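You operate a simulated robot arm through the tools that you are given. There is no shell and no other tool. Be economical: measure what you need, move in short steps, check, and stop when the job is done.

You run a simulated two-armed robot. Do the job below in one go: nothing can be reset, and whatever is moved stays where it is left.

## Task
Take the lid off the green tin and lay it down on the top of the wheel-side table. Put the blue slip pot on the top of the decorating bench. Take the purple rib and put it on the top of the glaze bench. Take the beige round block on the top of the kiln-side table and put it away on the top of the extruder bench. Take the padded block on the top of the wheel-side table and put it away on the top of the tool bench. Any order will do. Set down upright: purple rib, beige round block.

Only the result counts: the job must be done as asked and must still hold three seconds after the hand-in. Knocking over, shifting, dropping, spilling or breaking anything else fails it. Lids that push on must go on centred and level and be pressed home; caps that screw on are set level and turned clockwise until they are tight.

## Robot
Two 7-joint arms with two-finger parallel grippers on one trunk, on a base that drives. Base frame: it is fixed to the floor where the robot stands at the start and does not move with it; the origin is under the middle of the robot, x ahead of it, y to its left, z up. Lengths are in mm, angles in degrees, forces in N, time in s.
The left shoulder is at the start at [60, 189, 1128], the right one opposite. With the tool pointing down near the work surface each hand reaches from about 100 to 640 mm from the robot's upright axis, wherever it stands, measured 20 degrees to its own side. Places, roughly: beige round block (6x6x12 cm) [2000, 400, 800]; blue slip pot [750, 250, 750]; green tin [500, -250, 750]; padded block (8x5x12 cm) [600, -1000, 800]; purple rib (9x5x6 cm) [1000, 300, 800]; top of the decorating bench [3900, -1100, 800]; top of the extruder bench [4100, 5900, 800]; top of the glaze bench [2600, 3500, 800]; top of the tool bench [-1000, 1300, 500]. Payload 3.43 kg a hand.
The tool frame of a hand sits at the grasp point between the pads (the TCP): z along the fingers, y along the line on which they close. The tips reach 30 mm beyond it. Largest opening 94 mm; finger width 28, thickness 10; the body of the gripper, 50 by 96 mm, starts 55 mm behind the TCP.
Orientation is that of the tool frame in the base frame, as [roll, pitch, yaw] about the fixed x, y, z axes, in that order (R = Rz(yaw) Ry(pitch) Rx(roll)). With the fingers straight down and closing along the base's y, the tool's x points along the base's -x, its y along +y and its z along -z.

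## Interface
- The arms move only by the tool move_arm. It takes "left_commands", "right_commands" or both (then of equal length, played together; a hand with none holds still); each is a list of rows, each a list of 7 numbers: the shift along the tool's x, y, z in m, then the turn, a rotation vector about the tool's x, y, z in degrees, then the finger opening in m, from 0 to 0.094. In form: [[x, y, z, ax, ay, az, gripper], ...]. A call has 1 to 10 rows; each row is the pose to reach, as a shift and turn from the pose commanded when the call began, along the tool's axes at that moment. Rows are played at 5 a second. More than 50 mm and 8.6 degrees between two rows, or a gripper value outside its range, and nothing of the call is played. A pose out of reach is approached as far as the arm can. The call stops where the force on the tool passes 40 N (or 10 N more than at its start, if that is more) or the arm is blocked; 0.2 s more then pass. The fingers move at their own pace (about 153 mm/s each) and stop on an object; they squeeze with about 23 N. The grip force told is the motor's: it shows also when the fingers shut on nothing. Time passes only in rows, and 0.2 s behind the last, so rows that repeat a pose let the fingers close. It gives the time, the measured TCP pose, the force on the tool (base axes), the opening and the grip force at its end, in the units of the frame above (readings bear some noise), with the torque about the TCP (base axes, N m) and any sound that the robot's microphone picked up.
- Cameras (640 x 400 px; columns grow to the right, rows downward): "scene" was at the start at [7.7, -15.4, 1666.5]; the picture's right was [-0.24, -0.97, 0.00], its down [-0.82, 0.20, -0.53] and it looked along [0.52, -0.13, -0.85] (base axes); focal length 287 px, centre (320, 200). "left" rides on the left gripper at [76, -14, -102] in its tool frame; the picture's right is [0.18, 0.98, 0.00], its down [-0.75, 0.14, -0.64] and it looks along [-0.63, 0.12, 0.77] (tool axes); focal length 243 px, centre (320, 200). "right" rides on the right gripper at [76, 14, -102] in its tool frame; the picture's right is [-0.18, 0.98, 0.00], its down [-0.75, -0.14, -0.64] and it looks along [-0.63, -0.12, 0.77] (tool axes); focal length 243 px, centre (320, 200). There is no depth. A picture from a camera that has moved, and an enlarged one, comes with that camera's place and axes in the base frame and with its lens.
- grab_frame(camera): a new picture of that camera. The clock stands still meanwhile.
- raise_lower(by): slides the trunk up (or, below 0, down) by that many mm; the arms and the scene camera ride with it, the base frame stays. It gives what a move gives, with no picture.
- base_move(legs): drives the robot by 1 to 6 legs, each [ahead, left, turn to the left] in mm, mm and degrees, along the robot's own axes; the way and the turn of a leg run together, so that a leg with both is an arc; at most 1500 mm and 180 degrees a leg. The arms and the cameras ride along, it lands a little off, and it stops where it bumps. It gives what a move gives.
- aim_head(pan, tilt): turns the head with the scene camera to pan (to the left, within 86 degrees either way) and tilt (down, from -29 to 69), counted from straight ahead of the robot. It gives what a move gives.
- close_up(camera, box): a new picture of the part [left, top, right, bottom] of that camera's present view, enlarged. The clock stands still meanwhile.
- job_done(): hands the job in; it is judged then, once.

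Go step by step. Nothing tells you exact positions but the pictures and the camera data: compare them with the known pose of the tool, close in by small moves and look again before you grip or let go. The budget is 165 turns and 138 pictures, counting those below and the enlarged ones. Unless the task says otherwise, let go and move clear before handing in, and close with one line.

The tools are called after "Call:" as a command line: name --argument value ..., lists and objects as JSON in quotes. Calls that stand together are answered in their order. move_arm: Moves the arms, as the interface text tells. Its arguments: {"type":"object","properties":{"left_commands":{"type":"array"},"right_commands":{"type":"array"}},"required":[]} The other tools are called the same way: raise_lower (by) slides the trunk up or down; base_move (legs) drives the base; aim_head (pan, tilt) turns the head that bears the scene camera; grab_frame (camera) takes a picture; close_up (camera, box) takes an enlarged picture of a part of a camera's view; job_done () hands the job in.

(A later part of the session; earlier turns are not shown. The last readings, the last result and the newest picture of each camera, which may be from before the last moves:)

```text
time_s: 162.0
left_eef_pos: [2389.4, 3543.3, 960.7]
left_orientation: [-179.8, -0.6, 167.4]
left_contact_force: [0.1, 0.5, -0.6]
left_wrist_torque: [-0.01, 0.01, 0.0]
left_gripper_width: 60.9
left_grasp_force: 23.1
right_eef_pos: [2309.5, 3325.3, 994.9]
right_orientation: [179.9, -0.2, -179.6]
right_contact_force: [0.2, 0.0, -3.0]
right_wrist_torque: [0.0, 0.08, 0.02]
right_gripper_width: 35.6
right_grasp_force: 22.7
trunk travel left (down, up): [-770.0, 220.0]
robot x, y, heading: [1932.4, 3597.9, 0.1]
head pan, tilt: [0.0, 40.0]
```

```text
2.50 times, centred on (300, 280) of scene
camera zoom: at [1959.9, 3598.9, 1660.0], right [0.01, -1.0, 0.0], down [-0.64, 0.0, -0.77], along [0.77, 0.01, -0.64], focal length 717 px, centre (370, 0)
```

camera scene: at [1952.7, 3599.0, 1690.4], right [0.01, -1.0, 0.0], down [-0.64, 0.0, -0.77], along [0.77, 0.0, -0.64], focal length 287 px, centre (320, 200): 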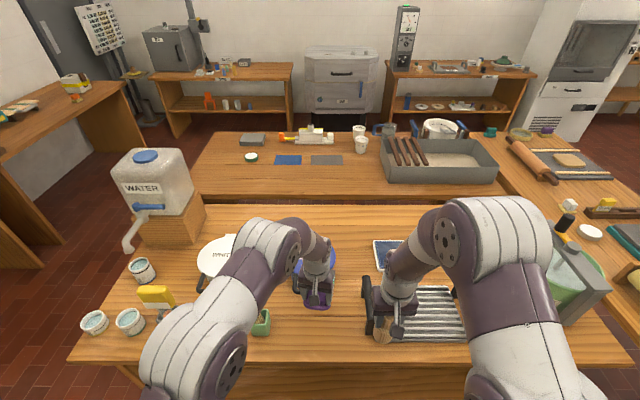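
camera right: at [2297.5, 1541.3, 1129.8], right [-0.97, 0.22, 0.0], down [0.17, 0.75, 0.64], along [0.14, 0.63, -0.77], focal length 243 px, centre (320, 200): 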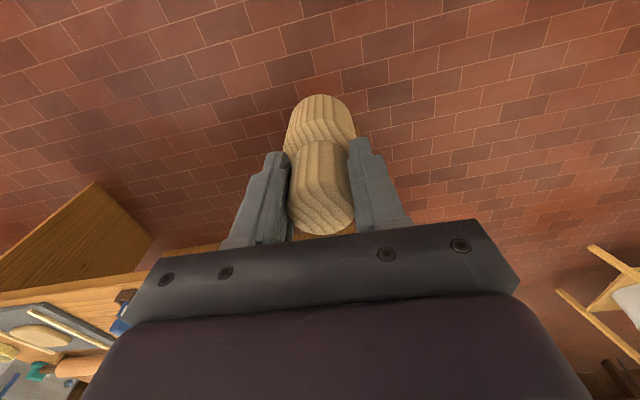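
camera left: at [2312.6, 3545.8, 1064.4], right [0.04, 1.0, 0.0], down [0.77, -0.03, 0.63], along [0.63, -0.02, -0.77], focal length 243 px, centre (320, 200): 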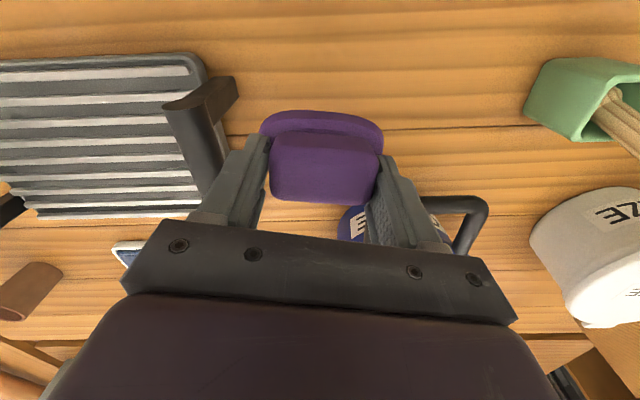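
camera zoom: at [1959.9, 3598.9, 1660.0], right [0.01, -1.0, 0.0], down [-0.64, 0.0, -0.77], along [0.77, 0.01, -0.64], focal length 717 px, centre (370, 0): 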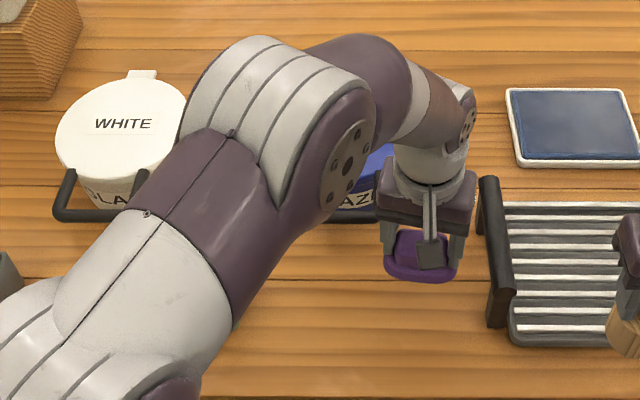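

The spot below is clear now: the jar handle and rack post are both more than 60 mm away. I'll descend in small steps.

Call:
move_arm --left_commands '[[0, 0, 0.015, 0, 0.6, 0, 0.03], [0, 0, 0.03, 0, 0.6, 0, 0.03], [0, 0, 0.045, 0, 0.6, 0, 0.03], [0, 0, 0.06, 0, 0.6, 0, 0.03], [0, 0, 0.075, 0, 0.6, 0, 0.03], [0, 0, 0.09, 0, 0.6, 0, 0.03], [0, 0, 0.105, 0, 0.6, 0, 0.03], [0, 0, 0.12, 0, 0.6, 0, 0.03]]'

Call:
grab_frame --camera "left"

```text
time_s: 163.8
left_eef_pos: [2390.1, 3543.5, 854.3]
left_orientation: [-179.7, -0.9, 167.3]
left_contact_force: [-8.4, 4.7, 20.5]
left_wrist_torque: [0.48, 0.85, 0.05]
left_gripper_width: 60.9
left_grasp_force: 23.0
right_eef_pos: [2307.6, 3326.6, 996.2]
right_orientation: [-180.0, 0.1, -179.4]
right_contact_force: [0.4, -0.3, -3.7]
right_wrist_torque: [-0.01, 0.04, 0.04]
right_gripper_width: 35.9
right_grasp_force: 22.6
trunk travel left (down, up): [-770.0, 220.0]
robot x, y, heading: [1932.2, 3599.2, 0.1]
head pan, tilt: [0.0, 40.0]
stopped in row 8 (left hand): the force on the tool passed its limit at 51 N (the readings are from after the stop); the commanded pose is now the measured one
```

```text
55 pictures are left
camera left: at [2313.2, 3545.8, 958.9], right [0.04, 1.0, 0.0], down [0.78, -0.03, 0.63], along [0.63, -0.02, -0.78], focal length 243 px, centre (320, 200)
```

left: 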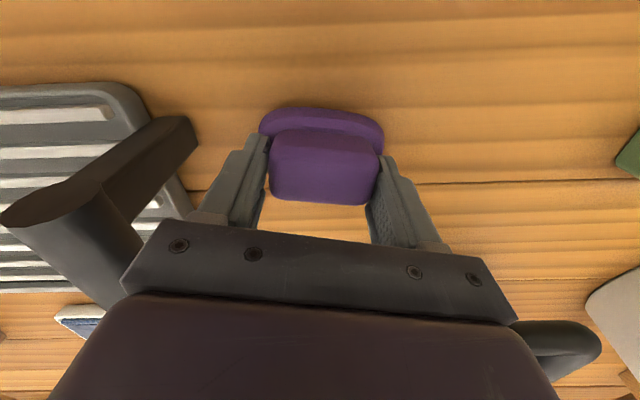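

The rib has met the bench top (bench is at about z 795). I'll release and rise.

Call:
move_arm --left_commands '[[0, 0, -0.001, 0, 0, 0, 0.065], [0, 0, -0.001, 0, 0, 0, 0.08], [0, 0, -0.001, 0, 0, 0, 0.09], [0, 0, -0.02, 0, 0, 0, 0.09], [0, 0, -0.05, 0, 0, 0, 0.09], [0, 0, -0.09, 0, 0, 0, 0.09], [0.03, 0, -0.12, 0, 0, 0, 0.09], [0.06, 0, -0.15, 0, 0, 0, 0.09]]'

Call:
grab_frame --camera "left"

```text
time_s: 165.6
left_eef_pos: [2332.7, 3557.1, 1004.7]
left_orientation: [-179.7, -0.8, 167.3]
left_contact_force: [-0.2, -0.3, 0.5]
left_wrist_torque: [-0.03, -0.03, 0.0]
left_gripper_width: 89.9
left_grasp_force: 0.0
right_eef_pos: [2308.1, 3326.9, 995.4]
right_orientation: [180.0, 0.0, -179.6]
right_contact_force: [-0.4, -0.4, -2.9]
right_wrist_torque: [-0.03, -0.02, 0.0]
right_gripper_width: 35.9
right_grasp_force: 22.7
trunk travel left (down, up): [-770.0, 220.0]
robot x, y, heading: [1934.8, 3597.7, 0.6]
head pan, tilt: [0.0, 40.0]
```

```text
54 pictures are left
camera left: at [2256.3, 3558.3, 1109.1], right [0.04, 1.0, 0.0], down [0.78, -0.03, 0.63], along [0.63, -0.02, -0.78], focal length 243 px, centre (320, 200)
```

left: 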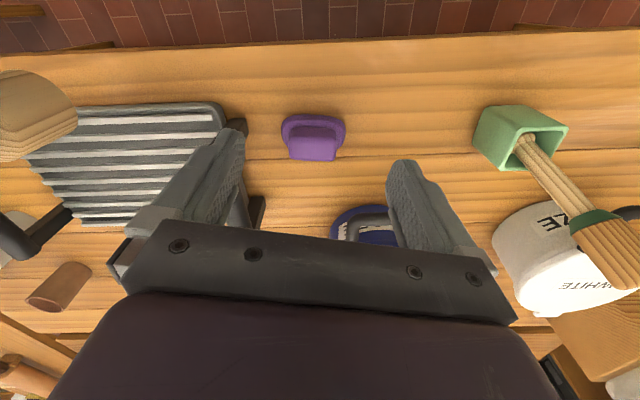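

The rib stands upright on the glaze bench and everything around it is standing. Next stop is the extruder bench at the far wall.

Call:
base_move --legs '[[-250, 0, 0], [0, 0, 90], [1300, 0, 0]]'

Call:
aim_head --pan -40 --tilt 25

Call:
grab_frame --camera "scene"

```text
time_s: 177.3
left_eef_pos: [1718.8, 5293.1, 1004.1]
left_orientation: [-179.6, -1.0, -102.8]
left_contact_force: [-1.1, 0.5, 0.7]
left_wrist_torque: [0.02, -0.02, -0.01]
left_gripper_width: 90.0
left_grasp_force: 0.2
right_eef_pos: [1947.6, 5267.6, 995.0]
right_orientation: [179.9, -0.1, -89.6]
right_contact_force: [-0.5, 0.3, -3.0]
right_wrist_torque: [-0.06, 0.0, 0.01]
right_gripper_width: 35.7
right_grasp_force: 22.7
trunk travel left (down, up): [-770.0, 220.0]
robot x, y, heading: [1673.3, 4895.2, 90.3]
head pan, tilt: [0.0, 40.0]
```

```text
time_s: 178.4
left_eef_pos: [1717.4, 5294.1, 1005.5]
left_orientation: [-179.6, -0.9, -102.8]
left_contact_force: [-0.7, -0.1, 0.2]
left_wrist_torque: [-0.02, 0.0, -0.04]
left_gripper_width: 90.1
left_grasp_force: 0.0
right_eef_pos: [1947.4, 5267.0, 994.8]
right_orientation: [-180.0, -0.1, -89.8]
right_contact_force: [0.7, 0.3, -2.8]
right_wrist_torque: [-0.05, -0.02, 0.01]
right_gripper_width: 35.7
right_grasp_force: 23.3
trunk travel left (down, up): [-770.0, 220.0]
robot x, y, heading: [1676.1, 4895.0, 90.3]
head pan, tilt: [-40.0, 25.0]
```

```text
53 pictures are left
camera scene: at [1734.6, 4904.9, 1683.3], right [0.77, -0.64, 0.0], down [-0.27, -0.33, -0.91], along [0.58, 0.7, -0.42], focal length 287 px, centre (320, 200)
```

scene: 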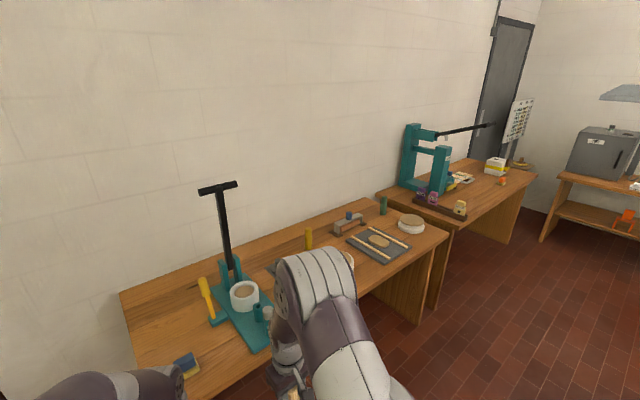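

The extruder bench is the right one (x≈3250–4900, front y≈5540). I'll drive along to face its free front area.

Call:
base_move --legs '[[0, -1500, 0], [0, -550, 0]]'

Call:
aim_head --pan 0 --tilt 40

Call:
grab_frame --camera "scene"

```text
time_s: 188.6
left_eef_pos: [3766.1, 5310.6, 1004.2]
left_orientation: [-179.7, -0.9, -102.4]
left_contact_force: [0.0, 0.0, -0.3]
left_wrist_torque: [0.01, -0.01, 0.05]
left_gripper_width: 90.0
left_grasp_force: 0.2
right_eef_pos: [3995.0, 5286.6, 994.9]
right_orientation: [-179.9, -0.1, -89.1]
right_contact_force: [-0.2, 0.0, -2.3]
right_wrist_torque: [0.0, -0.01, 0.01]
right_gripper_width: 35.6
right_grasp_force: 23.0
trunk travel left (down, up): [-770.0, 220.0]
robot x, y, heading: [3724.6, 4913.3, 90.6]
head pan, tilt: [-40.0, 25.0]
```

```text
time_s: 189.7
left_eef_pos: [3765.6, 5310.7, 1004.7]
left_orientation: [-179.7, -0.9, -102.4]
left_contact_force: [-0.2, 0.0, 0.1]
left_wrist_torque: [0.0, 0.0, 0.04]
left_gripper_width: 89.8
left_grasp_force: 0.0
right_eef_pos: [3995.1, 5286.9, 995.0]
right_orientation: [-180.0, -0.1, -89.2]
right_contact_force: [-0.3, -0.4, -3.2]
right_wrist_torque: [-0.04, -0.01, -0.02]
right_gripper_width: 35.7
right_grasp_force: 22.8
trunk travel left (down, up): [-770.0, 220.0]
robot x, y, heading: [3723.7, 4913.3, 90.7]
head pan, tilt: [0.0, 40.0]
```

```text
52 pictures are left
camera scene: at [3725.7, 4936.5, 1660.1], right [1.0, 0.01, 0.0], down [0.01, -0.64, -0.77], along [-0.01, 0.77, -0.64], focal length 287 px, centre (320, 200)
```

scene: 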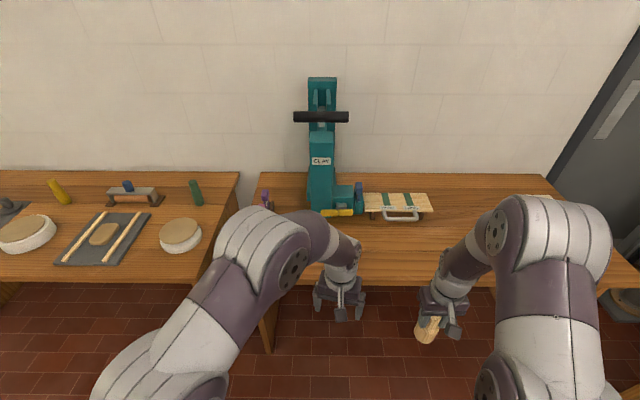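

There's clear space at the front right, near [4090,5610]. I'll move up and take the block over it.

Call:
base_move --legs '[[200, -90, 0]]'

Call:
grab_frame --camera "right"

```text
time_s: 191.3
left_eef_pos: [3853.5, 5511.6, 1003.7]
left_orientation: [-179.6, -0.9, -102.4]
left_contact_force: [-0.4, -0.4, -0.1]
left_wrist_torque: [-0.01, 0.01, 0.0]
left_gripper_width: 90.2
left_grasp_force: 0.0
right_eef_pos: [4082.8, 5487.8, 995.0]
right_orientation: [-179.9, -0.2, -89.3]
right_contact_force: [1.1, 0.1, -2.4]
right_wrist_torque: [-0.02, -0.03, -0.02]
right_gripper_width: 35.5
right_grasp_force: 23.2
trunk travel left (down, up): [-770.0, 220.0]
robot x, y, heading: [3813.4, 5112.2, 90.7]
head pan, tilt: [0.0, 40.0]
```

```text
51 pictures are left
camera right: at [4069.6, 5411.6, 1098.8], right [-0.99, 0.17, 0.0], down [0.13, 0.76, 0.64], along [0.11, 0.63, -0.77], focal length 243 px, centre (320, 200)
```

right: 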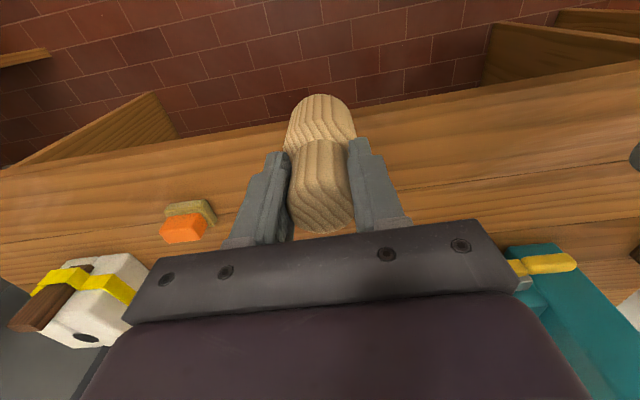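

Call:
move_arm --right_commands '[[-0.04, 0, 0, 0, 0, 0, 0.015], [-0.08, 0, 0, 0, 0, 0, 0.015], [-0.11, 0, 0.02, 0, 0, 0, 0.015], [-0.11, 0, 0.05, 0, 0, 0, 0.015], [-0.11, 0, 0.075, 0, 0, 0, 0.015]]'

Call:
grab_frame --camera "right"

```text
time_s: 192.5
left_eef_pos: [3853.3, 5512.0, 1002.5]
left_orientation: [-179.8, -0.9, -102.5]
left_contact_force: [0.8, 0.7, -1.1]
left_wrist_torque: [0.0, 0.01, 0.01]
left_gripper_width: 89.8
left_grasp_force: 0.0
right_eef_pos: [4081.4, 5597.1, 919.1]
right_orientation: [180.0, 0.0, -89.3]
right_contact_force: [-0.2, 0.6, -3.8]
right_wrist_torque: [-0.01, 0.02, -0.01]
right_gripper_width: 35.5
right_grasp_force: 22.8
trunk travel left (down, up): [-770.0, 220.0]
robot x, y, heading: [3813.6, 5110.7, 90.8]
head pan, tilt: [0.0, 40.0]
```

```text
50 pictures are left
camera right: at [4069.0, 5522.1, 1022.4], right [-0.99, 0.17, 0.0], down [0.13, 0.76, 0.64], along [0.11, 0.63, -0.77], focal length 243 px, centre (320, 200)
```

right: 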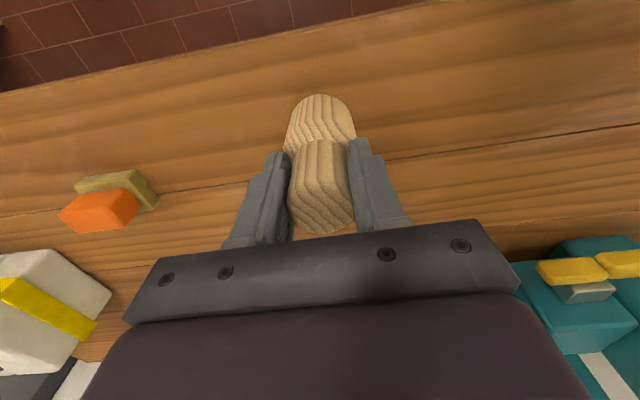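

The edge is close behind the block, so I'll go 40 mm further in and then descend in 3 mm steps.

Call:
move_arm --right_commands '[[-0.02, 0, 0, 0, 0, 0, 0.015], [-0.04, 0, 0, 0, 0, 0, 0.015], [-0.04, 0, 0.006, 0, 0, 0, 0.015], [-0.04, 0, 0.012, 0, 0, 0, 0.015], [-0.04, 0, 0.017, 0, 0, 0, 0.015], [-0.04, 0, 0.02, 0, 0, 0, 0.015], [-0.04, 0, 0.023, 0, 0, 0, 0.015], [-0.04, 0, 0.026, 0, 0, 0, 0.015], [-0.04, 0, 0.029, 0, 0, 0, 0.015], [-0.04, 0, 0.032, 0, 0, 0, 0.015]]'

```text
time_s: 194.7
left_eef_pos: [3852.8, 5511.3, 1003.8]
left_orientation: [-179.7, -0.9, -102.4]
left_contact_force: [-0.5, 1.0, -0.2]
left_wrist_torque: [0.01, -0.02, 0.03]
left_gripper_width: 90.2
left_grasp_force: 0.2
right_eef_pos: [4079.4, 5637.9, 888.1]
right_orientation: [-179.9, -0.1, -89.4]
right_contact_force: [0.5, 0.0, -4.0]
right_wrist_torque: [0.0, 0.0, 0.03]
right_gripper_width: 35.5
right_grasp_force: 23.2
trunk travel left (down, up): [-770.0, 220.0]
robot x, y, heading: [3811.6, 5108.5, 91.0]
head pan, tilt: [0.0, 40.0]
```

Call:
move_arm --right_commands '[[0, 0, 0.003, 0, 0, 0, 0.015], [0, 0, 0.006, 0, 0, 0, 0.015], [0, 0, 0.009, 0, 0, 0, 0.015], [0, 0, 0.012, 0, 0, 0, 0.015], [0, 0, 0.015, 0, 0, 0, 0.015], [0, 0, 0.018, 0, 0, 0, 0.015], [0, 0, 0.021, 0, 0, 0, 0.015], [0, 0, 0.024, 0, 0, 0, 0.015], [0, 0, 0.027, 0, 0, 0, 0.015], [0, 0, 0.03, 0, 0, 0, 0.015]]'

Call:
grab_frame --camera "right"

```text
time_s: 196.3
left_eef_pos: [3853.0, 5507.7, 1005.8]
left_orientation: [-179.7, -0.6, -102.4]
left_contact_force: [-0.1, 0.7, 0.7]
left_wrist_torque: [0.01, 0.0, 0.0]
left_gripper_width: 89.9
left_grasp_force: 0.0
right_eef_pos: [4080.3, 5638.4, 874.5]
right_orientation: [-179.8, 0.8, -89.4]
right_contact_force: [-2.4, -9.2, 23.6]
right_wrist_torque: [-0.56, 0.47, 0.2]
right_gripper_width: 36.1
right_grasp_force: 23.2
trunk travel left (down, up): [-770.0, 220.0]
robot x, y, heading: [3812.6, 5111.1, 90.5]
head pan, tilt: [0.0, 40.0]
stopped in row 8 (right hand): the force on the tool passed its limit at 43 N (the readings are from after the stop); the commanded pose is now the measured one
```

```text
49 pictures are left
camera right: at [4067.2, 5561.9, 976.6], right [-0.99, 0.17, 0.0], down [0.13, 0.75, 0.65], along [0.11, 0.64, -0.76], focal length 243 px, centre (320, 200)
```

right: 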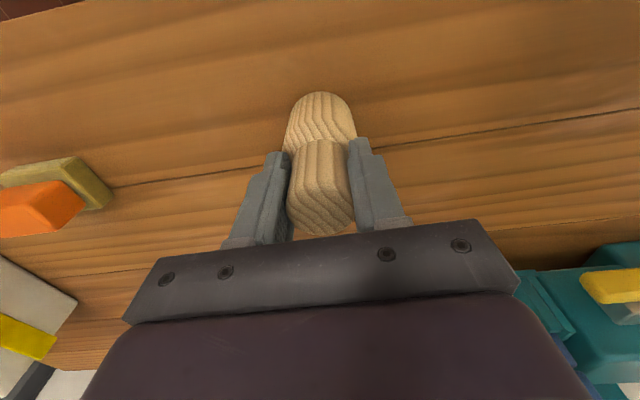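

Contact with the bench. I'll ease up 2 mm, release and rise straight up.

Call:
move_arm --right_commands '[[0, 0, -0.002, 0, 0, 0, 0.015], [0, 0, -0.002, 0, 0, 0, 0.05], [0, 0, -0.002, 0, 0, 0, 0.08], [0, 0, -0.002, 0, 0, 0, 0.08], [0, 0, -0.03, 0, 0, 0, 0.08], [0, 0, -0.07, 0, 0, 0, 0.08], [0, 0, -0.11, 0, 0, 0, 0.08], [0.03, 0, -0.13, 0, 0, 0, 0.08], [0.07, 0, -0.14, 0, 0, 0, 0.08]]'

Call:
grab_frame --camera "right"

```text
time_s: 198.3
left_eef_pos: [3852.8, 5510.7, 1004.3]
left_orientation: [-179.7, -0.8, -102.4]
left_contact_force: [-0.6, -0.3, -0.1]
left_wrist_torque: [0.03, -0.04, -0.02]
left_gripper_width: 90.1
left_grasp_force: 0.0
right_eef_pos: [4081.5, 5567.9, 1010.6]
right_orientation: [-179.9, 0.7, -89.3]
right_contact_force: [0.4, -0.3, 0.2]
right_wrist_torque: [0.03, 0.02, 0.01]
right_gripper_width: 79.8
right_grasp_force: 0.1
trunk travel left (down, up): [-770.0, 220.0]
robot x, y, heading: [3809.9, 5111.4, 90.7]
head pan, tilt: [0.0, 40.0]
```

```text
48 pictures are left
camera right: at [4067.8, 5491.1, 1112.9], right [-0.99, 0.17, 0.0], down [0.13, 0.75, 0.65], along [0.11, 0.64, -0.76], focal length 243 px, centre (320, 200)
```

right: 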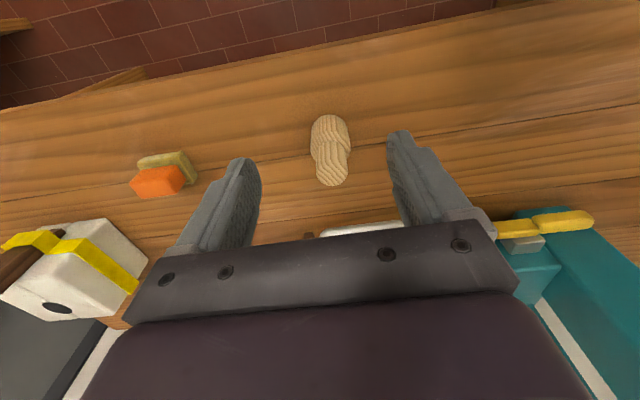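

The beige block stands upright on the extruder bench. Now I'll drive back down the aisle for the blue pot.

Call:
base_move --legs '[[-200, 0, -0.7], [0, 1500, 0], [0, 630, 0], [-1500, 0, 0], [-1500, 0, 0], [-650, 0, 0]]'

Call:
base_move --legs '[[0, 0, 180]]'

```text
time_s: 227.3
left_eef_pos: [1720.7, 1675.1, 1003.4]
left_orientation: [-179.8, -0.9, -103.9]
left_contact_force: [0.0, -0.6, -0.3]
left_wrist_torque: [0.0, -0.01, 0.02]
left_gripper_width: 90.0
left_grasp_force: 0.0
right_eef_pos: [1950.0, 1726.5, 1008.8]
right_orientation: [-179.9, 0.6, -90.9]
right_contact_force: [0.4, 0.4, 0.4]
right_wrist_torque: [0.0, 0.01, 0.0]
right_gripper_width: 79.9
right_grasp_force: 0.0
trunk travel left (down, up): [-770.0, 220.0]
robot x, y, heading: [1667.7, 1273.4, 89.2]
head pan, tilt: [0.0, 40.0]
```

```text
time_s: 235.0
left_eef_pos: [1612.0, 877.4, 1004.3]
left_orientation: [-179.7, -0.9, 75.2]
left_contact_force: [0.5, -0.1, 1.1]
left_wrist_torque: [0.02, 0.02, 0.01]
left_gripper_width: 89.9
left_grasp_force: 0.1
right_eef_pos: [1381.4, 828.5, 1010.5]
right_orientation: [-179.9, 0.6, 88.4]
right_contact_force: [-0.5, -0.7, -0.6]
right_wrist_torque: [0.0, -0.02, 0.02]
right_gripper_width: 80.1
right_grasp_force: 0.2
trunk travel left (down, up): [-770.0, 220.0]
robot x, y, heading: [1668.6, 1275.4, -91.7]
head pan, tilt: [0.0, 40.0]
```

Call:
base_move --legs '[[0, -650, 1.7], [450, 0, 0]]'

Call:
raise_lower --by 30

Call:
aim_head --pan 0 --tilt 52

Call:
grab_frame --camera "scene"

Call:
grab_frame --camera "right"

```text
time_s: 241.0
left_eef_pos: [977.5, 430.8, 1003.7]
left_orientation: [-179.6, -0.9, 77.2]
left_contact_force: [-0.5, 1.0, -0.4]
left_wrist_torque: [-0.02, 0.02, -0.02]
left_gripper_width: 90.1
left_grasp_force: 0.2
right_eef_pos: [748.0, 373.7, 1008.6]
right_orientation: [-179.9, 0.6, 90.4]
right_contact_force: [0.0, 0.2, -0.7]
right_wrist_torque: [0.03, 0.01, -0.01]
right_gripper_width: 80.1
right_grasp_force: 0.2
trunk travel left (down, up): [-770.0, 220.0]
robot x, y, heading: [1018.0, 834.3, -89.4]
head pan, tilt: [0.0, 40.0]
```

```text
time_s: 241.7
left_eef_pos: [976.4, 431.2, 1034.0]
left_orientation: [-179.7, -0.9, 77.2]
left_contact_force: [0.4, 0.8, 0.2]
left_wrist_torque: [0.01, 0.02, 0.0]
left_gripper_width: 89.9
left_grasp_force: 0.1
right_eef_pos: [749.1, 374.0, 1039.3]
right_orientation: [-179.8, 0.5, 90.3]
right_contact_force: [-0.1, 0.5, -0.2]
right_wrist_torque: [-0.02, 0.02, 0.03]
right_gripper_width: 80.1
right_grasp_force: 0.0
trunk travel left (down, up): [-800.0, 190.0]
robot x, y, heading: [1021.7, 830.8, -89.7]
head pan, tilt: [0.0, 40.0]
```

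```text
time_s: 242.5
left_eef_pos: [976.9, 432.0, 1035.3]
left_orientation: [-179.6, -1.0, 77.2]
left_contact_force: [-0.7, 0.6, -0.1]
left_wrist_torque: [-0.02, 0.0, -0.01]
left_gripper_width: 90.2
left_grasp_force: 0.1
right_eef_pos: [748.2, 374.6, 1039.1]
right_orientation: [-179.9, 0.6, 90.4]
right_contact_force: [-0.9, 0.4, 0.0]
right_wrist_torque: [0.0, 0.0, 0.02]
right_gripper_width: 79.8
right_grasp_force: 0.0
trunk travel left (down, up): [-800.0, 190.0]
robot x, y, heading: [1021.8, 830.2, -89.4]
head pan, tilt: [0.0, 52.0]
```

```text
47 pictures are left
camera scene: at [1020.6, 817.5, 1673.3], right [-1.0, -0.01, 0.0], down [0.0, 0.79, -0.62], along [0.0, -0.62, -0.79], focal length 287 px, centre (320, 200)
```

scene: 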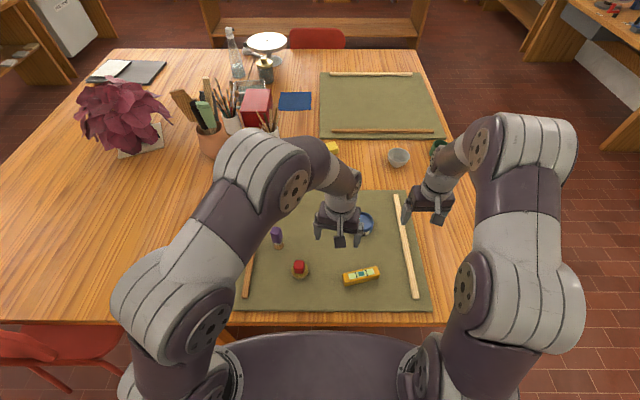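

```text
46 pictures are left
camera right: at [763.2, 453.0, 1142.1], right [0.98, -0.18, 0.0], down [-0.13, -0.75, 0.65], along [-0.12, -0.64, -0.76], focal length 243 px, centre (320, 200)
```

right: 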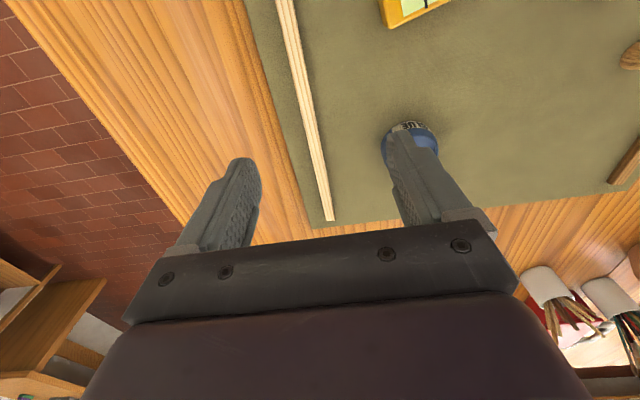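

The pot is at about [860,236]. I'll move the left hand aside and bring the right hand above the pot for a close look at its size.

Call:
move_arm --right_commands '[[-0.025, 0.025, 0.01, 0, 0, 0, 0.094], [-0.05, 0.05, 0.02, 0, 0, 0, 0.094], [-0.075, 0.075, 0.03, 0, 0, 0, 0.094], [-0.1, 0.1, 0.045, 0, 0, 0, 0.094], [-0.114, 0.114, 0.06, 0, 0, 0, 0.094]]' --left_commands '[[0.02, 0.035, 0, 0, 0, 0, 0.09], [0.03, 0.07, 0, 0, 0, 0, 0.09], [0.04, 0.1, 0, 0, 0, 0, 0.09], [0.05, 0.13, 0, 0, 0, 0, 0.09], [0.05, 0.14, 0, 0, 0, 0, 0.09]]'

Call:
grab_frame --camera "right"

```text
time_s: 243.7
left_eef_pos: [1124.2, 449.0, 1034.3]
left_orientation: [-179.8, -0.9, 77.2]
left_contact_force: [-0.4, -0.5, 0.2]
left_wrist_torque: [-0.02, -0.02, 0.01]
left_gripper_width: 90.0
left_grasp_force: 0.0
right_eef_pos: [862.9, 261.0, 979.3]
right_orientation: [-179.9, 0.5, 90.2]
right_contact_force: [-0.6, -0.1, 0.5]
right_wrist_torque: [-0.02, -0.02, -0.04]
right_gripper_width: 93.9
right_grasp_force: 0.1
trunk travel left (down, up): [-800.0, 190.0]
robot x, y, heading: [1023.3, 833.7, -89.8]
head pan, tilt: [0.0, 52.0]
```

```text
45 pictures are left
camera right: at [877.6, 338.3, 1082.5], right [0.98, -0.18, 0.0], down [-0.14, -0.75, 0.65], along [-0.12, -0.64, -0.76], focal length 243 px, centre (320, 200)
```

right: 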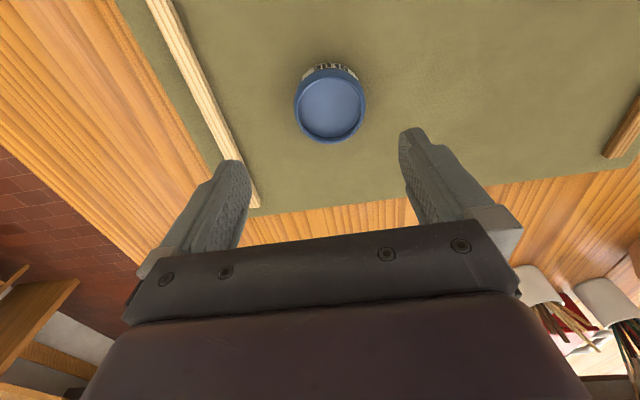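

The pot is about 82 mm across, so it fits the 94 mm opening if I centre well. I'll go above it and refine.

Call:
move_arm --right_commands '[[-0.015, 0.004, 0.03, 0, 0, 0, 0.094], [-0.025, 0.007, 0.06, 0, 0, 0, 0.094], [-0.025, 0.007, 0.09, 0, 0, 0, 0.094]]'

Call:
grab_frame --camera "right"

```text
time_s: 244.5
left_eef_pos: [1124.9, 449.4, 1034.9]
left_orientation: [-179.8, -0.9, 77.1]
left_contact_force: [0.0, 0.5, 0.0]
left_wrist_torque: [0.0, 0.01, 0.0]
left_gripper_width: 89.7
left_grasp_force: 0.0
right_eef_pos: [871.4, 234.4, 891.0]
right_orientation: [-179.9, 0.5, 90.4]
right_contact_force: [-0.9, 0.4, -0.2]
right_wrist_torque: [0.0, 0.01, 0.01]
right_gripper_width: 94.0
right_grasp_force: 0.0
trunk travel left (down, up): [-800.0, 190.0]
robot x, y, heading: [1020.3, 829.4, -90.0]
head pan, tilt: [0.0, 52.0]
```

```text
44 pictures are left
camera right: at [885.8, 312.6, 993.8], right [0.98, -0.18, 0.0], down [-0.13, -0.75, 0.65], along [-0.12, -0.64, -0.76], focal length 243 px, centre (320, 200)
```

right: 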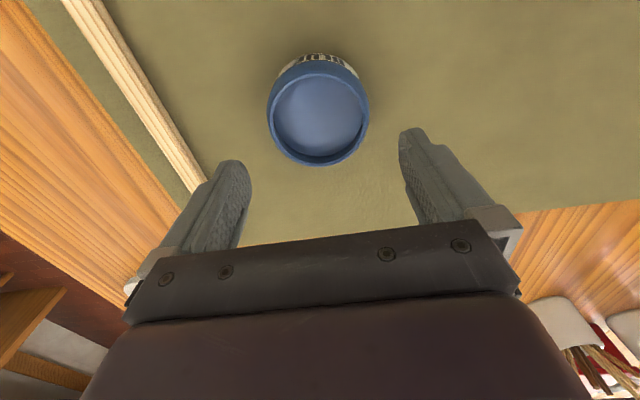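

Call:
move_arm --right_commands '[[0.006, -0.001, 0.025, 0, 0, 0, 0.094], [0.006, -0.001, 0.046, 0, 0, 0, 0.094]]'

Call:
grab_frame --camera "right"

```text
time_s: 245.1
left_eef_pos: [1125.2, 449.8, 1035.1]
left_orientation: [-179.7, -0.9, 77.1]
left_contact_force: [0.9, 0.1, 0.5]
left_wrist_torque: [0.0, -0.01, -0.01]
left_gripper_width: 90.0
left_grasp_force: 0.1
right_eef_pos: [869.9, 239.5, 845.8]
right_orientation: [-179.9, 0.5, 90.3]
right_contact_force: [-0.3, 0.5, 0.9]
right_wrist_torque: [-0.02, -0.01, -0.01]
right_gripper_width: 94.1
right_grasp_force: 0.1
trunk travel left (down, up): [-800.0, 190.0]
robot x, y, heading: [1017.5, 829.5, -89.6]
head pan, tilt: [0.0, 52.0]
```

```text
43 pictures are left
camera right: at [884.3, 317.7, 947.4], right [0.98, -0.18, 0.0], down [-0.14, -0.75, 0.65], along [-0.12, -0.64, -0.76], focal length 243 px, centre (320, 200)
```

right: 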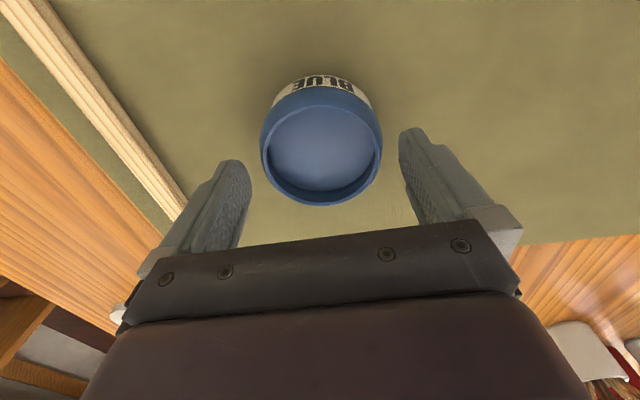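

Centred within about 1 mm across the fingers. I'll descend slowly around it.

Call:
move_arm --right_commands '[[0.002, 0, 0.012, 0, 0, 0, 0.094], [0.0035, 0.0, 0.024, 0, 0, 0, 0.094], [0.0035, 0, 0.036, 0, 0, 0, 0.094], [0.0035, 0, 0.046, 0, 0, 0, 0.094], [0.0035, 0, 0.052, 0, 0, 0, 0.094]]'

Call:
grab_frame --camera "right"

```text
time_s: 246.3
left_eef_pos: [1125.6, 450.9, 1036.2]
left_orientation: [-179.7, -0.8, 77.2]
left_contact_force: [-0.3, 0.0, 0.4]
left_wrist_torque: [-0.03, 0.01, 0.03]
left_gripper_width: 90.4
left_grasp_force: 0.1
right_eef_pos: [869.3, 244.2, 796.7]
right_orientation: [-179.8, 0.7, 90.3]
right_contact_force: [-0.8, 2.8, 15.5]
right_wrist_torque: [0.29, -0.72, 0.0]
right_gripper_width: 93.8
right_grasp_force: 0.0
trunk travel left (down, up): [-800.0, 190.0]
robot x, y, heading: [1019.9, 831.8, -89.6]
head pan, tilt: [0.0, 52.0]
```

```text
42 pictures are left
camera right: at [883.4, 322.2, 897.5], right [0.98, -0.18, 0.0], down [-0.14, -0.74, 0.65], along [-0.12, -0.64, -0.76], focal length 243 px, centre (320, 200)
```

right: 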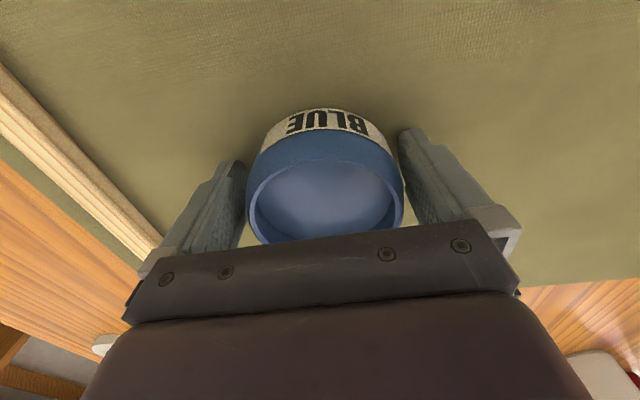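

The right fingertip lightly touches, but the pot is between the pads. I'll ease up 2 mm and close.

Call:
move_arm --right_commands '[[0, 0, -0.002, 0, 0, 0, 0.094], [0.0, 0.0, -0.002, 0, 0, 0, 0.08], [0, 0, -0.002, 0, 0, 0, 0.06], [0, 0, -0.002, 0, 0, 0, 0.06]]'

Call:
grab_frame --camera "right"

```text
time_s: 247.3
left_eef_pos: [1125.5, 450.3, 1034.7]
left_orientation: [-179.7, -0.8, 77.2]
left_contact_force: [-0.1, 0.5, -0.1]
left_wrist_torque: [-0.01, 0.01, 0.0]
left_gripper_width: 90.1
left_grasp_force: 0.0
right_eef_pos: [872.0, 244.1, 795.5]
right_orientation: [-179.9, 0.6, 90.4]
right_contact_force: [4.2, -1.6, 8.5]
right_wrist_torque: [-0.06, -0.55, -0.07]
right_gripper_width: 81.8
right_grasp_force: 23.4
trunk travel left (down, up): [-800.0, 190.0]
robot x, y, heading: [1020.0, 835.5, -89.5]
head pan, tilt: [0.0, 52.0]
```

```text
41 pictures are left
camera right: at [884.3, 322.0, 897.7], right [0.98, -0.18, 0.0], down [-0.13, -0.75, 0.65], along [-0.12, -0.64, -0.76], focal length 243 px, centre (320, 200)
```

right: 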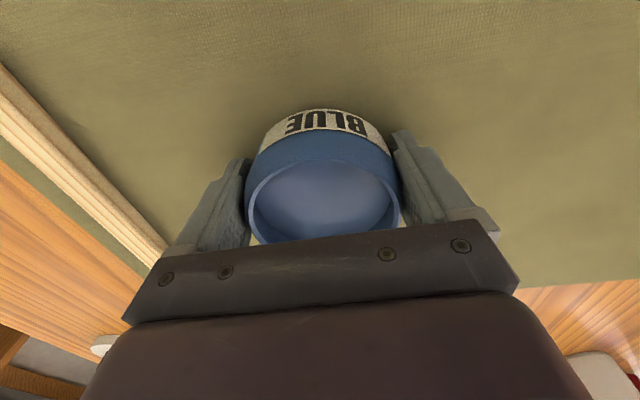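

Gripped at 82 mm. I'll lift gently.

Call:
move_arm --right_commands '[[0, 0, -0.006, 0, 0, 0, 0.06], [0.0, 0.0, -0.016, 0, 0, 0, 0.06], [0, 0, -0.032, 0, 0, 0, 0.06], [0, 0, -0.052, 0, 0, 0, 0.06], [0, 0, -0.075, 0, 0, 0, 0.06], [0, 0, -0.1, 0, 0, 0, 0.06], [0, 0, -0.125, 0, 0, 0, 0.06], [0, 0, -0.15, 0, 0, 0, 0.06], [0, 0, -0.17, 0, 0, 0, 0.06]]'

Call:
grab_frame --camera "right"

```text
time_s: 249.3
left_eef_pos: [1123.4, 449.2, 1034.1]
left_orientation: [-179.7, -0.9, 77.2]
left_contact_force: [-1.0, -0.3, -0.6]
left_wrist_torque: [0.01, 0.0, 0.01]
left_gripper_width: 90.1
left_grasp_force: 0.1
right_eef_pos: [870.4, 245.7, 964.5]
right_orientation: [-179.9, 0.4, 90.4]
right_contact_force: [0.6, 0.4, -2.9]
right_wrist_torque: [0.0, -0.04, -0.01]
right_gripper_width: 81.7
right_grasp_force: 23.4
trunk travel left (down, up): [-800.0, 190.0]
robot x, y, heading: [1023.0, 835.3, -89.7]
head pan, tilt: [0.0, 52.0]
```

```text
40 pictures are left
camera right: at [883.8, 323.4, 1066.9], right [0.98, -0.18, 0.0], down [-0.13, -0.75, 0.65], along [-0.12, -0.64, -0.76], focal length 243 px, centre (320, 200)
```

right: 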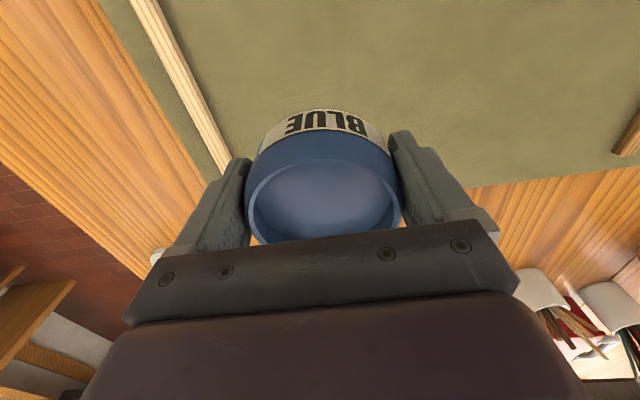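

The pot is held level. I'll tuck it in and drive round the far end of the tables toward the decorating bench.

Call:
move_arm --right_commands '[[0.03, -0.005, -0.01, 0, 0, 0, 0.06], [0.06, -0.01, -0.02, 0, 0, 0, 0.06], [0.09, -0.015, -0.03, 0, 0, 0, 0.06], [0.12, -0.02, -0.04, 0, 0, 0, 0.06], [0.15, -0.025, -0.05, 0, 0, 0, 0.06], [0.18, -0.03, -0.05, 0, 0, 0, 0.06], [0.21, -0.03, -0.05, 0, 0, 0, 0.06]]'

Call:
base_move --legs '[[-420, 0, 0], [0, 1500, 0], [0, 450, 0], [0, 0, 90]]'

Call:
aim_head --pan -50 --tilt 30

Call:
grab_frame --camera "scene"

```text
time_s: 250.9
left_eef_pos: [1123.3, 450.8, 1034.8]
left_orientation: [-179.7, -0.8, 77.2]
left_contact_force: [0.4, -0.3, 0.9]
left_wrist_torque: [-0.03, 0.0, 0.01]
left_gripper_width: 89.9
left_grasp_force: 0.0
right_eef_pos: [839.1, 456.7, 1013.1]
right_orientation: [-180.0, 0.6, 90.4]
right_contact_force: [-0.4, -0.2, -4.2]
right_wrist_torque: [0.01, 0.02, -0.01]
right_gripper_width: 81.7
right_grasp_force: 22.8
trunk travel left (down, up): [-800.0, 190.0]
robot x, y, heading: [1020.6, 830.8, -89.7]
head pan, tilt: [0.0, 52.0]
```

```text
time_s: 266.7
left_eef_pos: [3371.0, 1351.7, 1034.1]
left_orientation: [-179.7, -1.0, 166.8]
left_contact_force: [0.8, 0.6, 0.7]
left_wrist_torque: [0.03, 0.05, 0.0]
left_gripper_width: 90.1
left_grasp_force: 0.0
right_eef_pos: [3362.0, 1066.4, 1011.8]
right_orientation: [-179.9, 0.5, -180.0]
right_contact_force: [-1.1, 0.5, -3.6]
right_wrist_torque: [0.03, 0.03, 0.0]
right_gripper_width: 81.7
right_grasp_force: 23.1
trunk travel left (down, up): [-800.0, 190.0]
robot x, y, heading: [2987.0, 1251.7, -0.2]
head pan, tilt: [0.0, 52.0]
```

```text
time_s: 267.9
left_eef_pos: [3371.1, 1351.4, 1035.1]
left_orientation: [-179.7, -0.9, 166.9]
left_contact_force: [-1.2, -0.6, 0.7]
left_wrist_torque: [-0.02, 0.04, -0.02]
left_gripper_width: 90.2
left_grasp_force: 0.0
right_eef_pos: [3361.8, 1065.2, 1012.7]
right_orientation: [-179.9, 0.5, 179.9]
right_contact_force: [0.3, 0.0, -2.4]
right_wrist_torque: [-0.01, 0.01, 0.02]
right_gripper_width: 81.6
right_grasp_force: 22.7
trunk travel left (down, up): [-800.0, 190.0]
robot x, y, heading: [2986.3, 1250.1, -0.1]
head pan, tilt: [-50.0, 30.0]
```

```text
39 pictures are left
camera scene: at [2986.2, 1181.6, 1705.4], right [-0.77, -0.64, 0.0], down [-0.32, 0.38, -0.87], along [0.56, -0.66, -0.5], focal length 287 px, centre (320, 200)
```

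scene: 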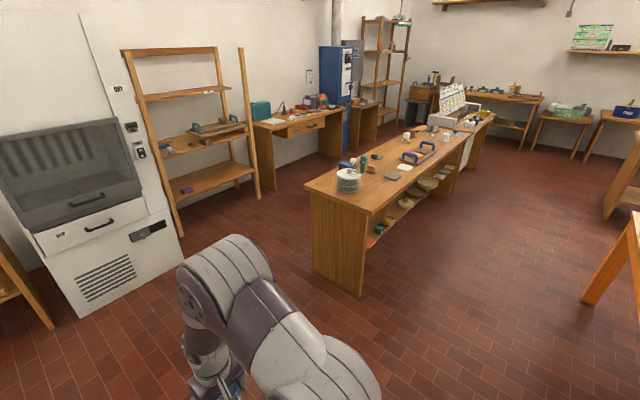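

The decorating bench is ahead to the right, front edge x≈3680. I'll strafe along it and look for a free spot.

Call:
base_move --legs '[[0, -1500, 0], [0, -300, 0]]'

Call:
aim_head --pan -10 --tilt 35

Call:
grab_frame --camera "scene"

```text
time_s: 276.9
left_eef_pos: [3368.8, -443.9, 1035.3]
left_orientation: [-179.7, -1.0, 166.8]
left_contact_force: [-0.5, 0.3, -0.2]
left_wrist_torque: [0.01, -0.03, 0.01]
left_gripper_width: 89.9
left_grasp_force: 0.1
right_eef_pos: [3361.1, -729.9, 1013.1]
right_orientation: [-179.8, 0.5, -180.0]
right_contact_force: [0.2, -0.3, -1.7]
right_wrist_torque: [0.0, 0.04, -0.01]
right_gripper_width: 81.4
right_grasp_force: 22.8
trunk travel left (down, up): [-800.0, 190.0]
robot x, y, heading: [2984.1, -545.1, -0.3]
head pan, tilt: [-50.0, 30.0]
```

```text
time_s: 278.0
left_eef_pos: [3369.0, -445.0, 1034.6]
left_orientation: [-179.8, -0.9, 166.8]
left_contact_force: [-0.7, 0.3, -0.7]
left_wrist_torque: [-0.01, -0.01, 0.01]
left_gripper_width: 89.9
left_grasp_force: 0.1
right_eef_pos: [3361.3, -729.1, 1011.5]
right_orientation: [-179.9, 0.5, 179.9]
right_contact_force: [0.5, 0.6, -2.9]
right_wrist_torque: [0.0, 0.05, 0.01]
right_gripper_width: 81.9
right_grasp_force: 23.1
trunk travel left (down, up): [-800.0, 190.0]
robot x, y, heading: [2986.8, -547.0, -0.3]
head pan, tilt: [-10.0, 35.0]
```

```text
38 pictures are left
camera scene: at [3013.2, -559.8, 1697.6], right [-0.18, -0.98, 0.0], down [-0.56, 0.1, -0.82], along [0.81, -0.14, -0.57], focal length 287 px, centre (320, 200)
```

scene: 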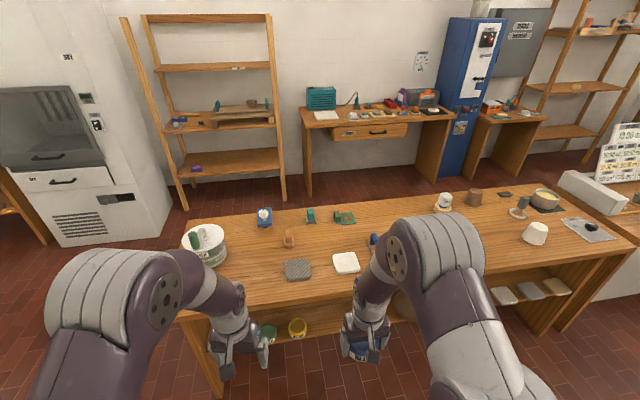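

I'll strafe right another 550 mm and look at the free stretch.

Call:
base_move --legs '[[0, -550, 0]]'

Call:
grab_frame --camera "scene"

Call:
grab_frame --camera "right"

```text
time_s: 281.1
left_eef_pos: [3370.1, -985.6, 1034.3]
left_orientation: [-179.7, -0.8, 167.1]
left_contact_force: [-0.2, 0.7, -0.7]
left_wrist_torque: [0.02, -0.04, 0.03]
left_gripper_width: 89.8
left_grasp_force: 0.0
right_eef_pos: [3362.6, -1269.6, 1012.1]
right_orientation: [-179.7, 0.5, -179.7]
right_contact_force: [-1.0, 0.6, -2.7]
right_wrist_torque: [-0.05, 0.03, 0.01]
right_gripper_width: 81.6
right_grasp_force: 23.5
trunk travel left (down, up): [-800.0, 190.0]
robot x, y, heading: [2989.4, -1088.2, 0.1]
head pan, tilt: [-10.0, 35.0]
```

```text
37 pictures are left
camera scene: at [3013.9, -1102.1, 1697.6], right [-0.17, -0.99, 0.0], down [-0.57, 0.1, -0.82], along [0.81, -0.14, -0.57], focal length 287 px, centre (320, 200)
```

scene: 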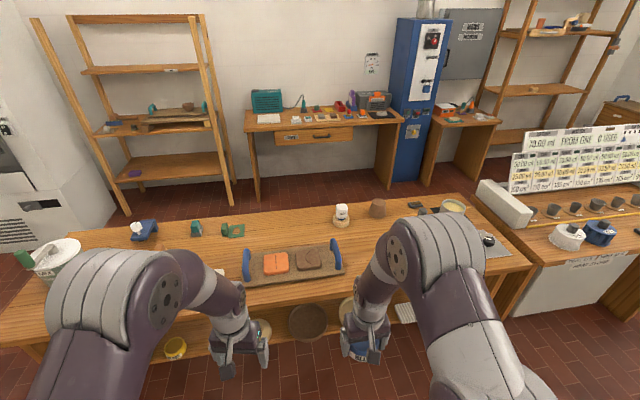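

```text
36 pictures are left
camera right: at [3285.4, -1255.7, 1114.7], right [0.18, 0.98, 0.0], down [0.75, -0.14, 0.65], along [0.64, -0.12, -0.76], focal length 243 px, centre (320, 200)
```

right: 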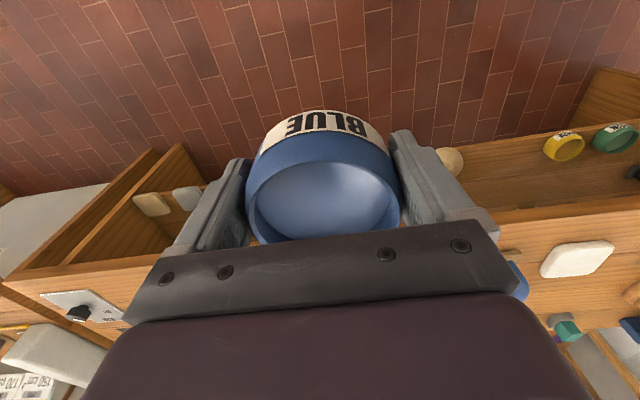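

The tray with blue handles ends at y≈-1340 and a white cup is at y≈-1700, so I'll aim for [3790,-1500]. I'll move in and check with the right camera.

Call:
base_move --legs '[[0, -240, 0], [240, 0, 0]]'

Call:
grab_frame --camera "scene"

Call:
grab_frame --camera "right"

```text
time_s: 284.3
left_eef_pos: [3611.4, -1224.6, 1034.1]
left_orientation: [-179.7, -0.9, 167.1]
left_contact_force: [-0.8, -0.6, -0.1]
left_wrist_torque: [-0.01, 0.01, -0.01]
left_gripper_width: 90.1
left_grasp_force: 0.0
right_eef_pos: [3603.5, -1509.1, 1013.8]
right_orientation: [-179.8, 0.5, -179.8]
right_contact_force: [-0.3, 0.9, -3.3]
right_wrist_torque: [-0.02, 0.03, 0.03]
right_gripper_width: 81.5
right_grasp_force: 23.4
trunk travel left (down, up): [-800.0, 190.0]
robot x, y, heading: [3232.4, -1326.7, 0.4]
head pan, tilt: [-10.0, 35.0]
```

```text
35 pictures are left
camera scene: at [3255.4, -1342.0, 1697.6], right [-0.17, -0.99, 0.0], down [-0.57, 0.1, -0.82], along [0.81, -0.14, -0.57], focal length 287 px, centre (320, 200)
```

scene: 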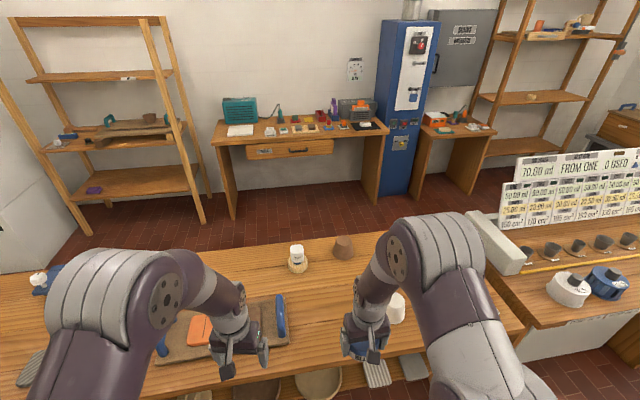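

```text
34 pictures are left
camera right: at [3527.4, -1494.9, 1114.8], right [0.18, 0.98, 0.0], down [0.75, -0.14, 0.65], along [0.64, -0.12, -0.76], focal length 243 px, centre (320, 200)
```

right: 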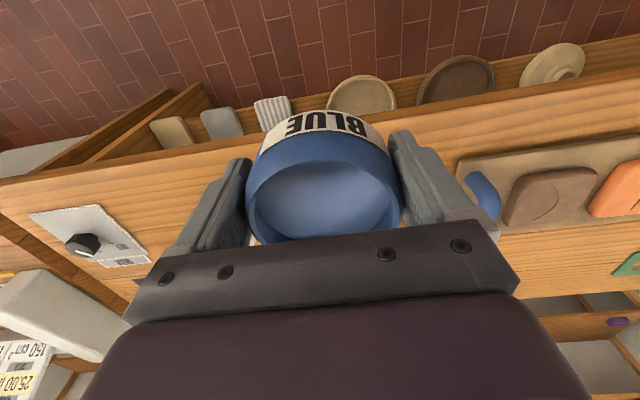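

Clear spot confirmed at [3770,-1500]. I'll take the pot over it and lower it.

Call:
move_arm --right_commands '[[-0.03, 0.002, 0, 0, 0, 0, 0.06], [-0.065, 0.004, 0, 0, 0, 0, 0.06], [-0.1, 0.006, 0, 0, 0, 0, 0.06], [-0.135, 0.008, 0, 0, 0, 0, 0.06], [-0.165, 0.009, 0.01, 0, 0, 0, 0.06], [-0.165, 0.009, 0.04, 0, 0, 0, 0.06], [-0.165, 0.009, 0.075, 0, 0, 0, 0.06], [-0.165, 0.009, 0.11, 0, 0, 0, 0.06]]'

Call:
grab_frame --camera "right"

Call:
grab_frame --camera "scene"

```text
time_s: 286.1
left_eef_pos: [3613.0, -1224.1, 1034.2]
left_orientation: [-179.7, -0.8, 167.3]
left_contact_force: [0.9, 0.2, 0.0]
left_wrist_torque: [0.0, -0.03, -0.01]
left_gripper_width: 89.9
left_grasp_force: 0.1
right_eef_pos: [3773.0, -1499.7, 904.0]
right_orientation: [-179.9, 0.5, -179.7]
right_contact_force: [0.4, 0.5, -3.1]
right_wrist_torque: [0.02, 0.03, -0.02]
right_gripper_width: 82.0
right_grasp_force: 23.0
trunk travel left (down, up): [-800.0, 190.0]
robot x, y, heading: [3229.8, -1327.6, 0.4]
head pan, tilt: [-10.0, 35.0]
```

```text
33 pictures are left
camera right: at [3695.5, -1485.5, 1005.8], right [0.18, 0.98, 0.0], down [0.75, -0.14, 0.65], along [0.64, -0.12, -0.76], focal length 243 px, centre (320, 200)
```

right: 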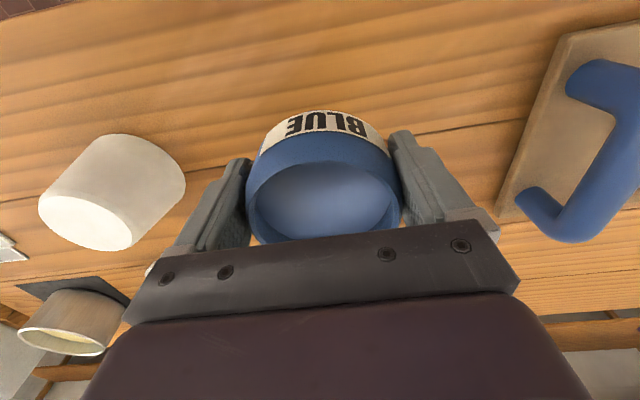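

```text
32 pictures are left
camera scene: at [3257.7, -1342.2, 1697.6], right [-0.17, -0.99, 0.0], down [-0.57, 0.1, -0.82], along [0.81, -0.14, -0.57], focal length 287 px, centre (320, 200)
```

scene: 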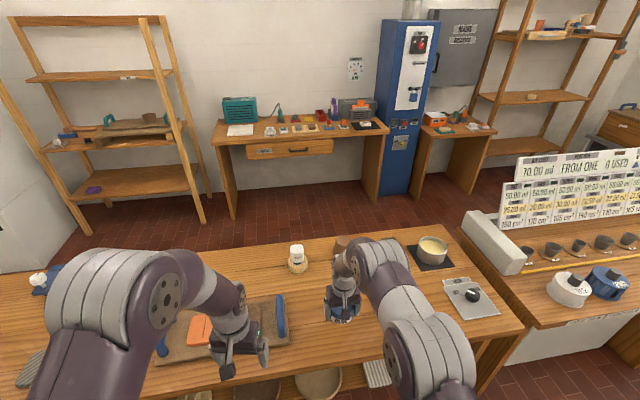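

Call:
move_arm --right_commands '[[0, 0, 0.01, 0, 0, 0, 0.06], [0, 0, 0.02, 0, 0, 0, 0.06], [0, 0, 0.03, 0, 0, 0, 0.06], [0, 0, 0.04, 0, 0, 0, 0.06], [0, 0, 0.045, 0, 0, 0, 0.06], [0, 0, 0.05, 0, 0, 0, 0.06], [0, 0, 0.053, 0, 0, 0, 0.06], [0, 0, 0.056, 0, 0, 0, 0.06], [0, 0, 0.059, 0, 0, 0, 0.06], [0, 0, 0.062, 0, 0, 0, 0.06]]'

```text
time_s: 288.3
left_eef_pos: [3611.1, -1224.7, 1035.1]
left_orientation: [-179.7, -0.9, 167.3]
left_contact_force: [0.4, 0.3, 0.5]
left_wrist_torque: [-0.01, 0.02, -0.01]
left_gripper_width: 89.9
left_grasp_force: 0.1
right_eef_pos: [3771.3, -1500.1, 842.1]
right_orientation: [-179.9, 0.6, -179.7]
right_contact_force: [0.2, -0.9, -3.2]
right_wrist_torque: [-0.01, 0.02, 0.01]
right_gripper_width: 81.7
right_grasp_force: 23.2
trunk travel left (down, up): [-800.0, 190.0]
robot x, y, heading: [3230.7, -1323.6, 0.4]
head pan, tilt: [-10.0, 35.0]
```

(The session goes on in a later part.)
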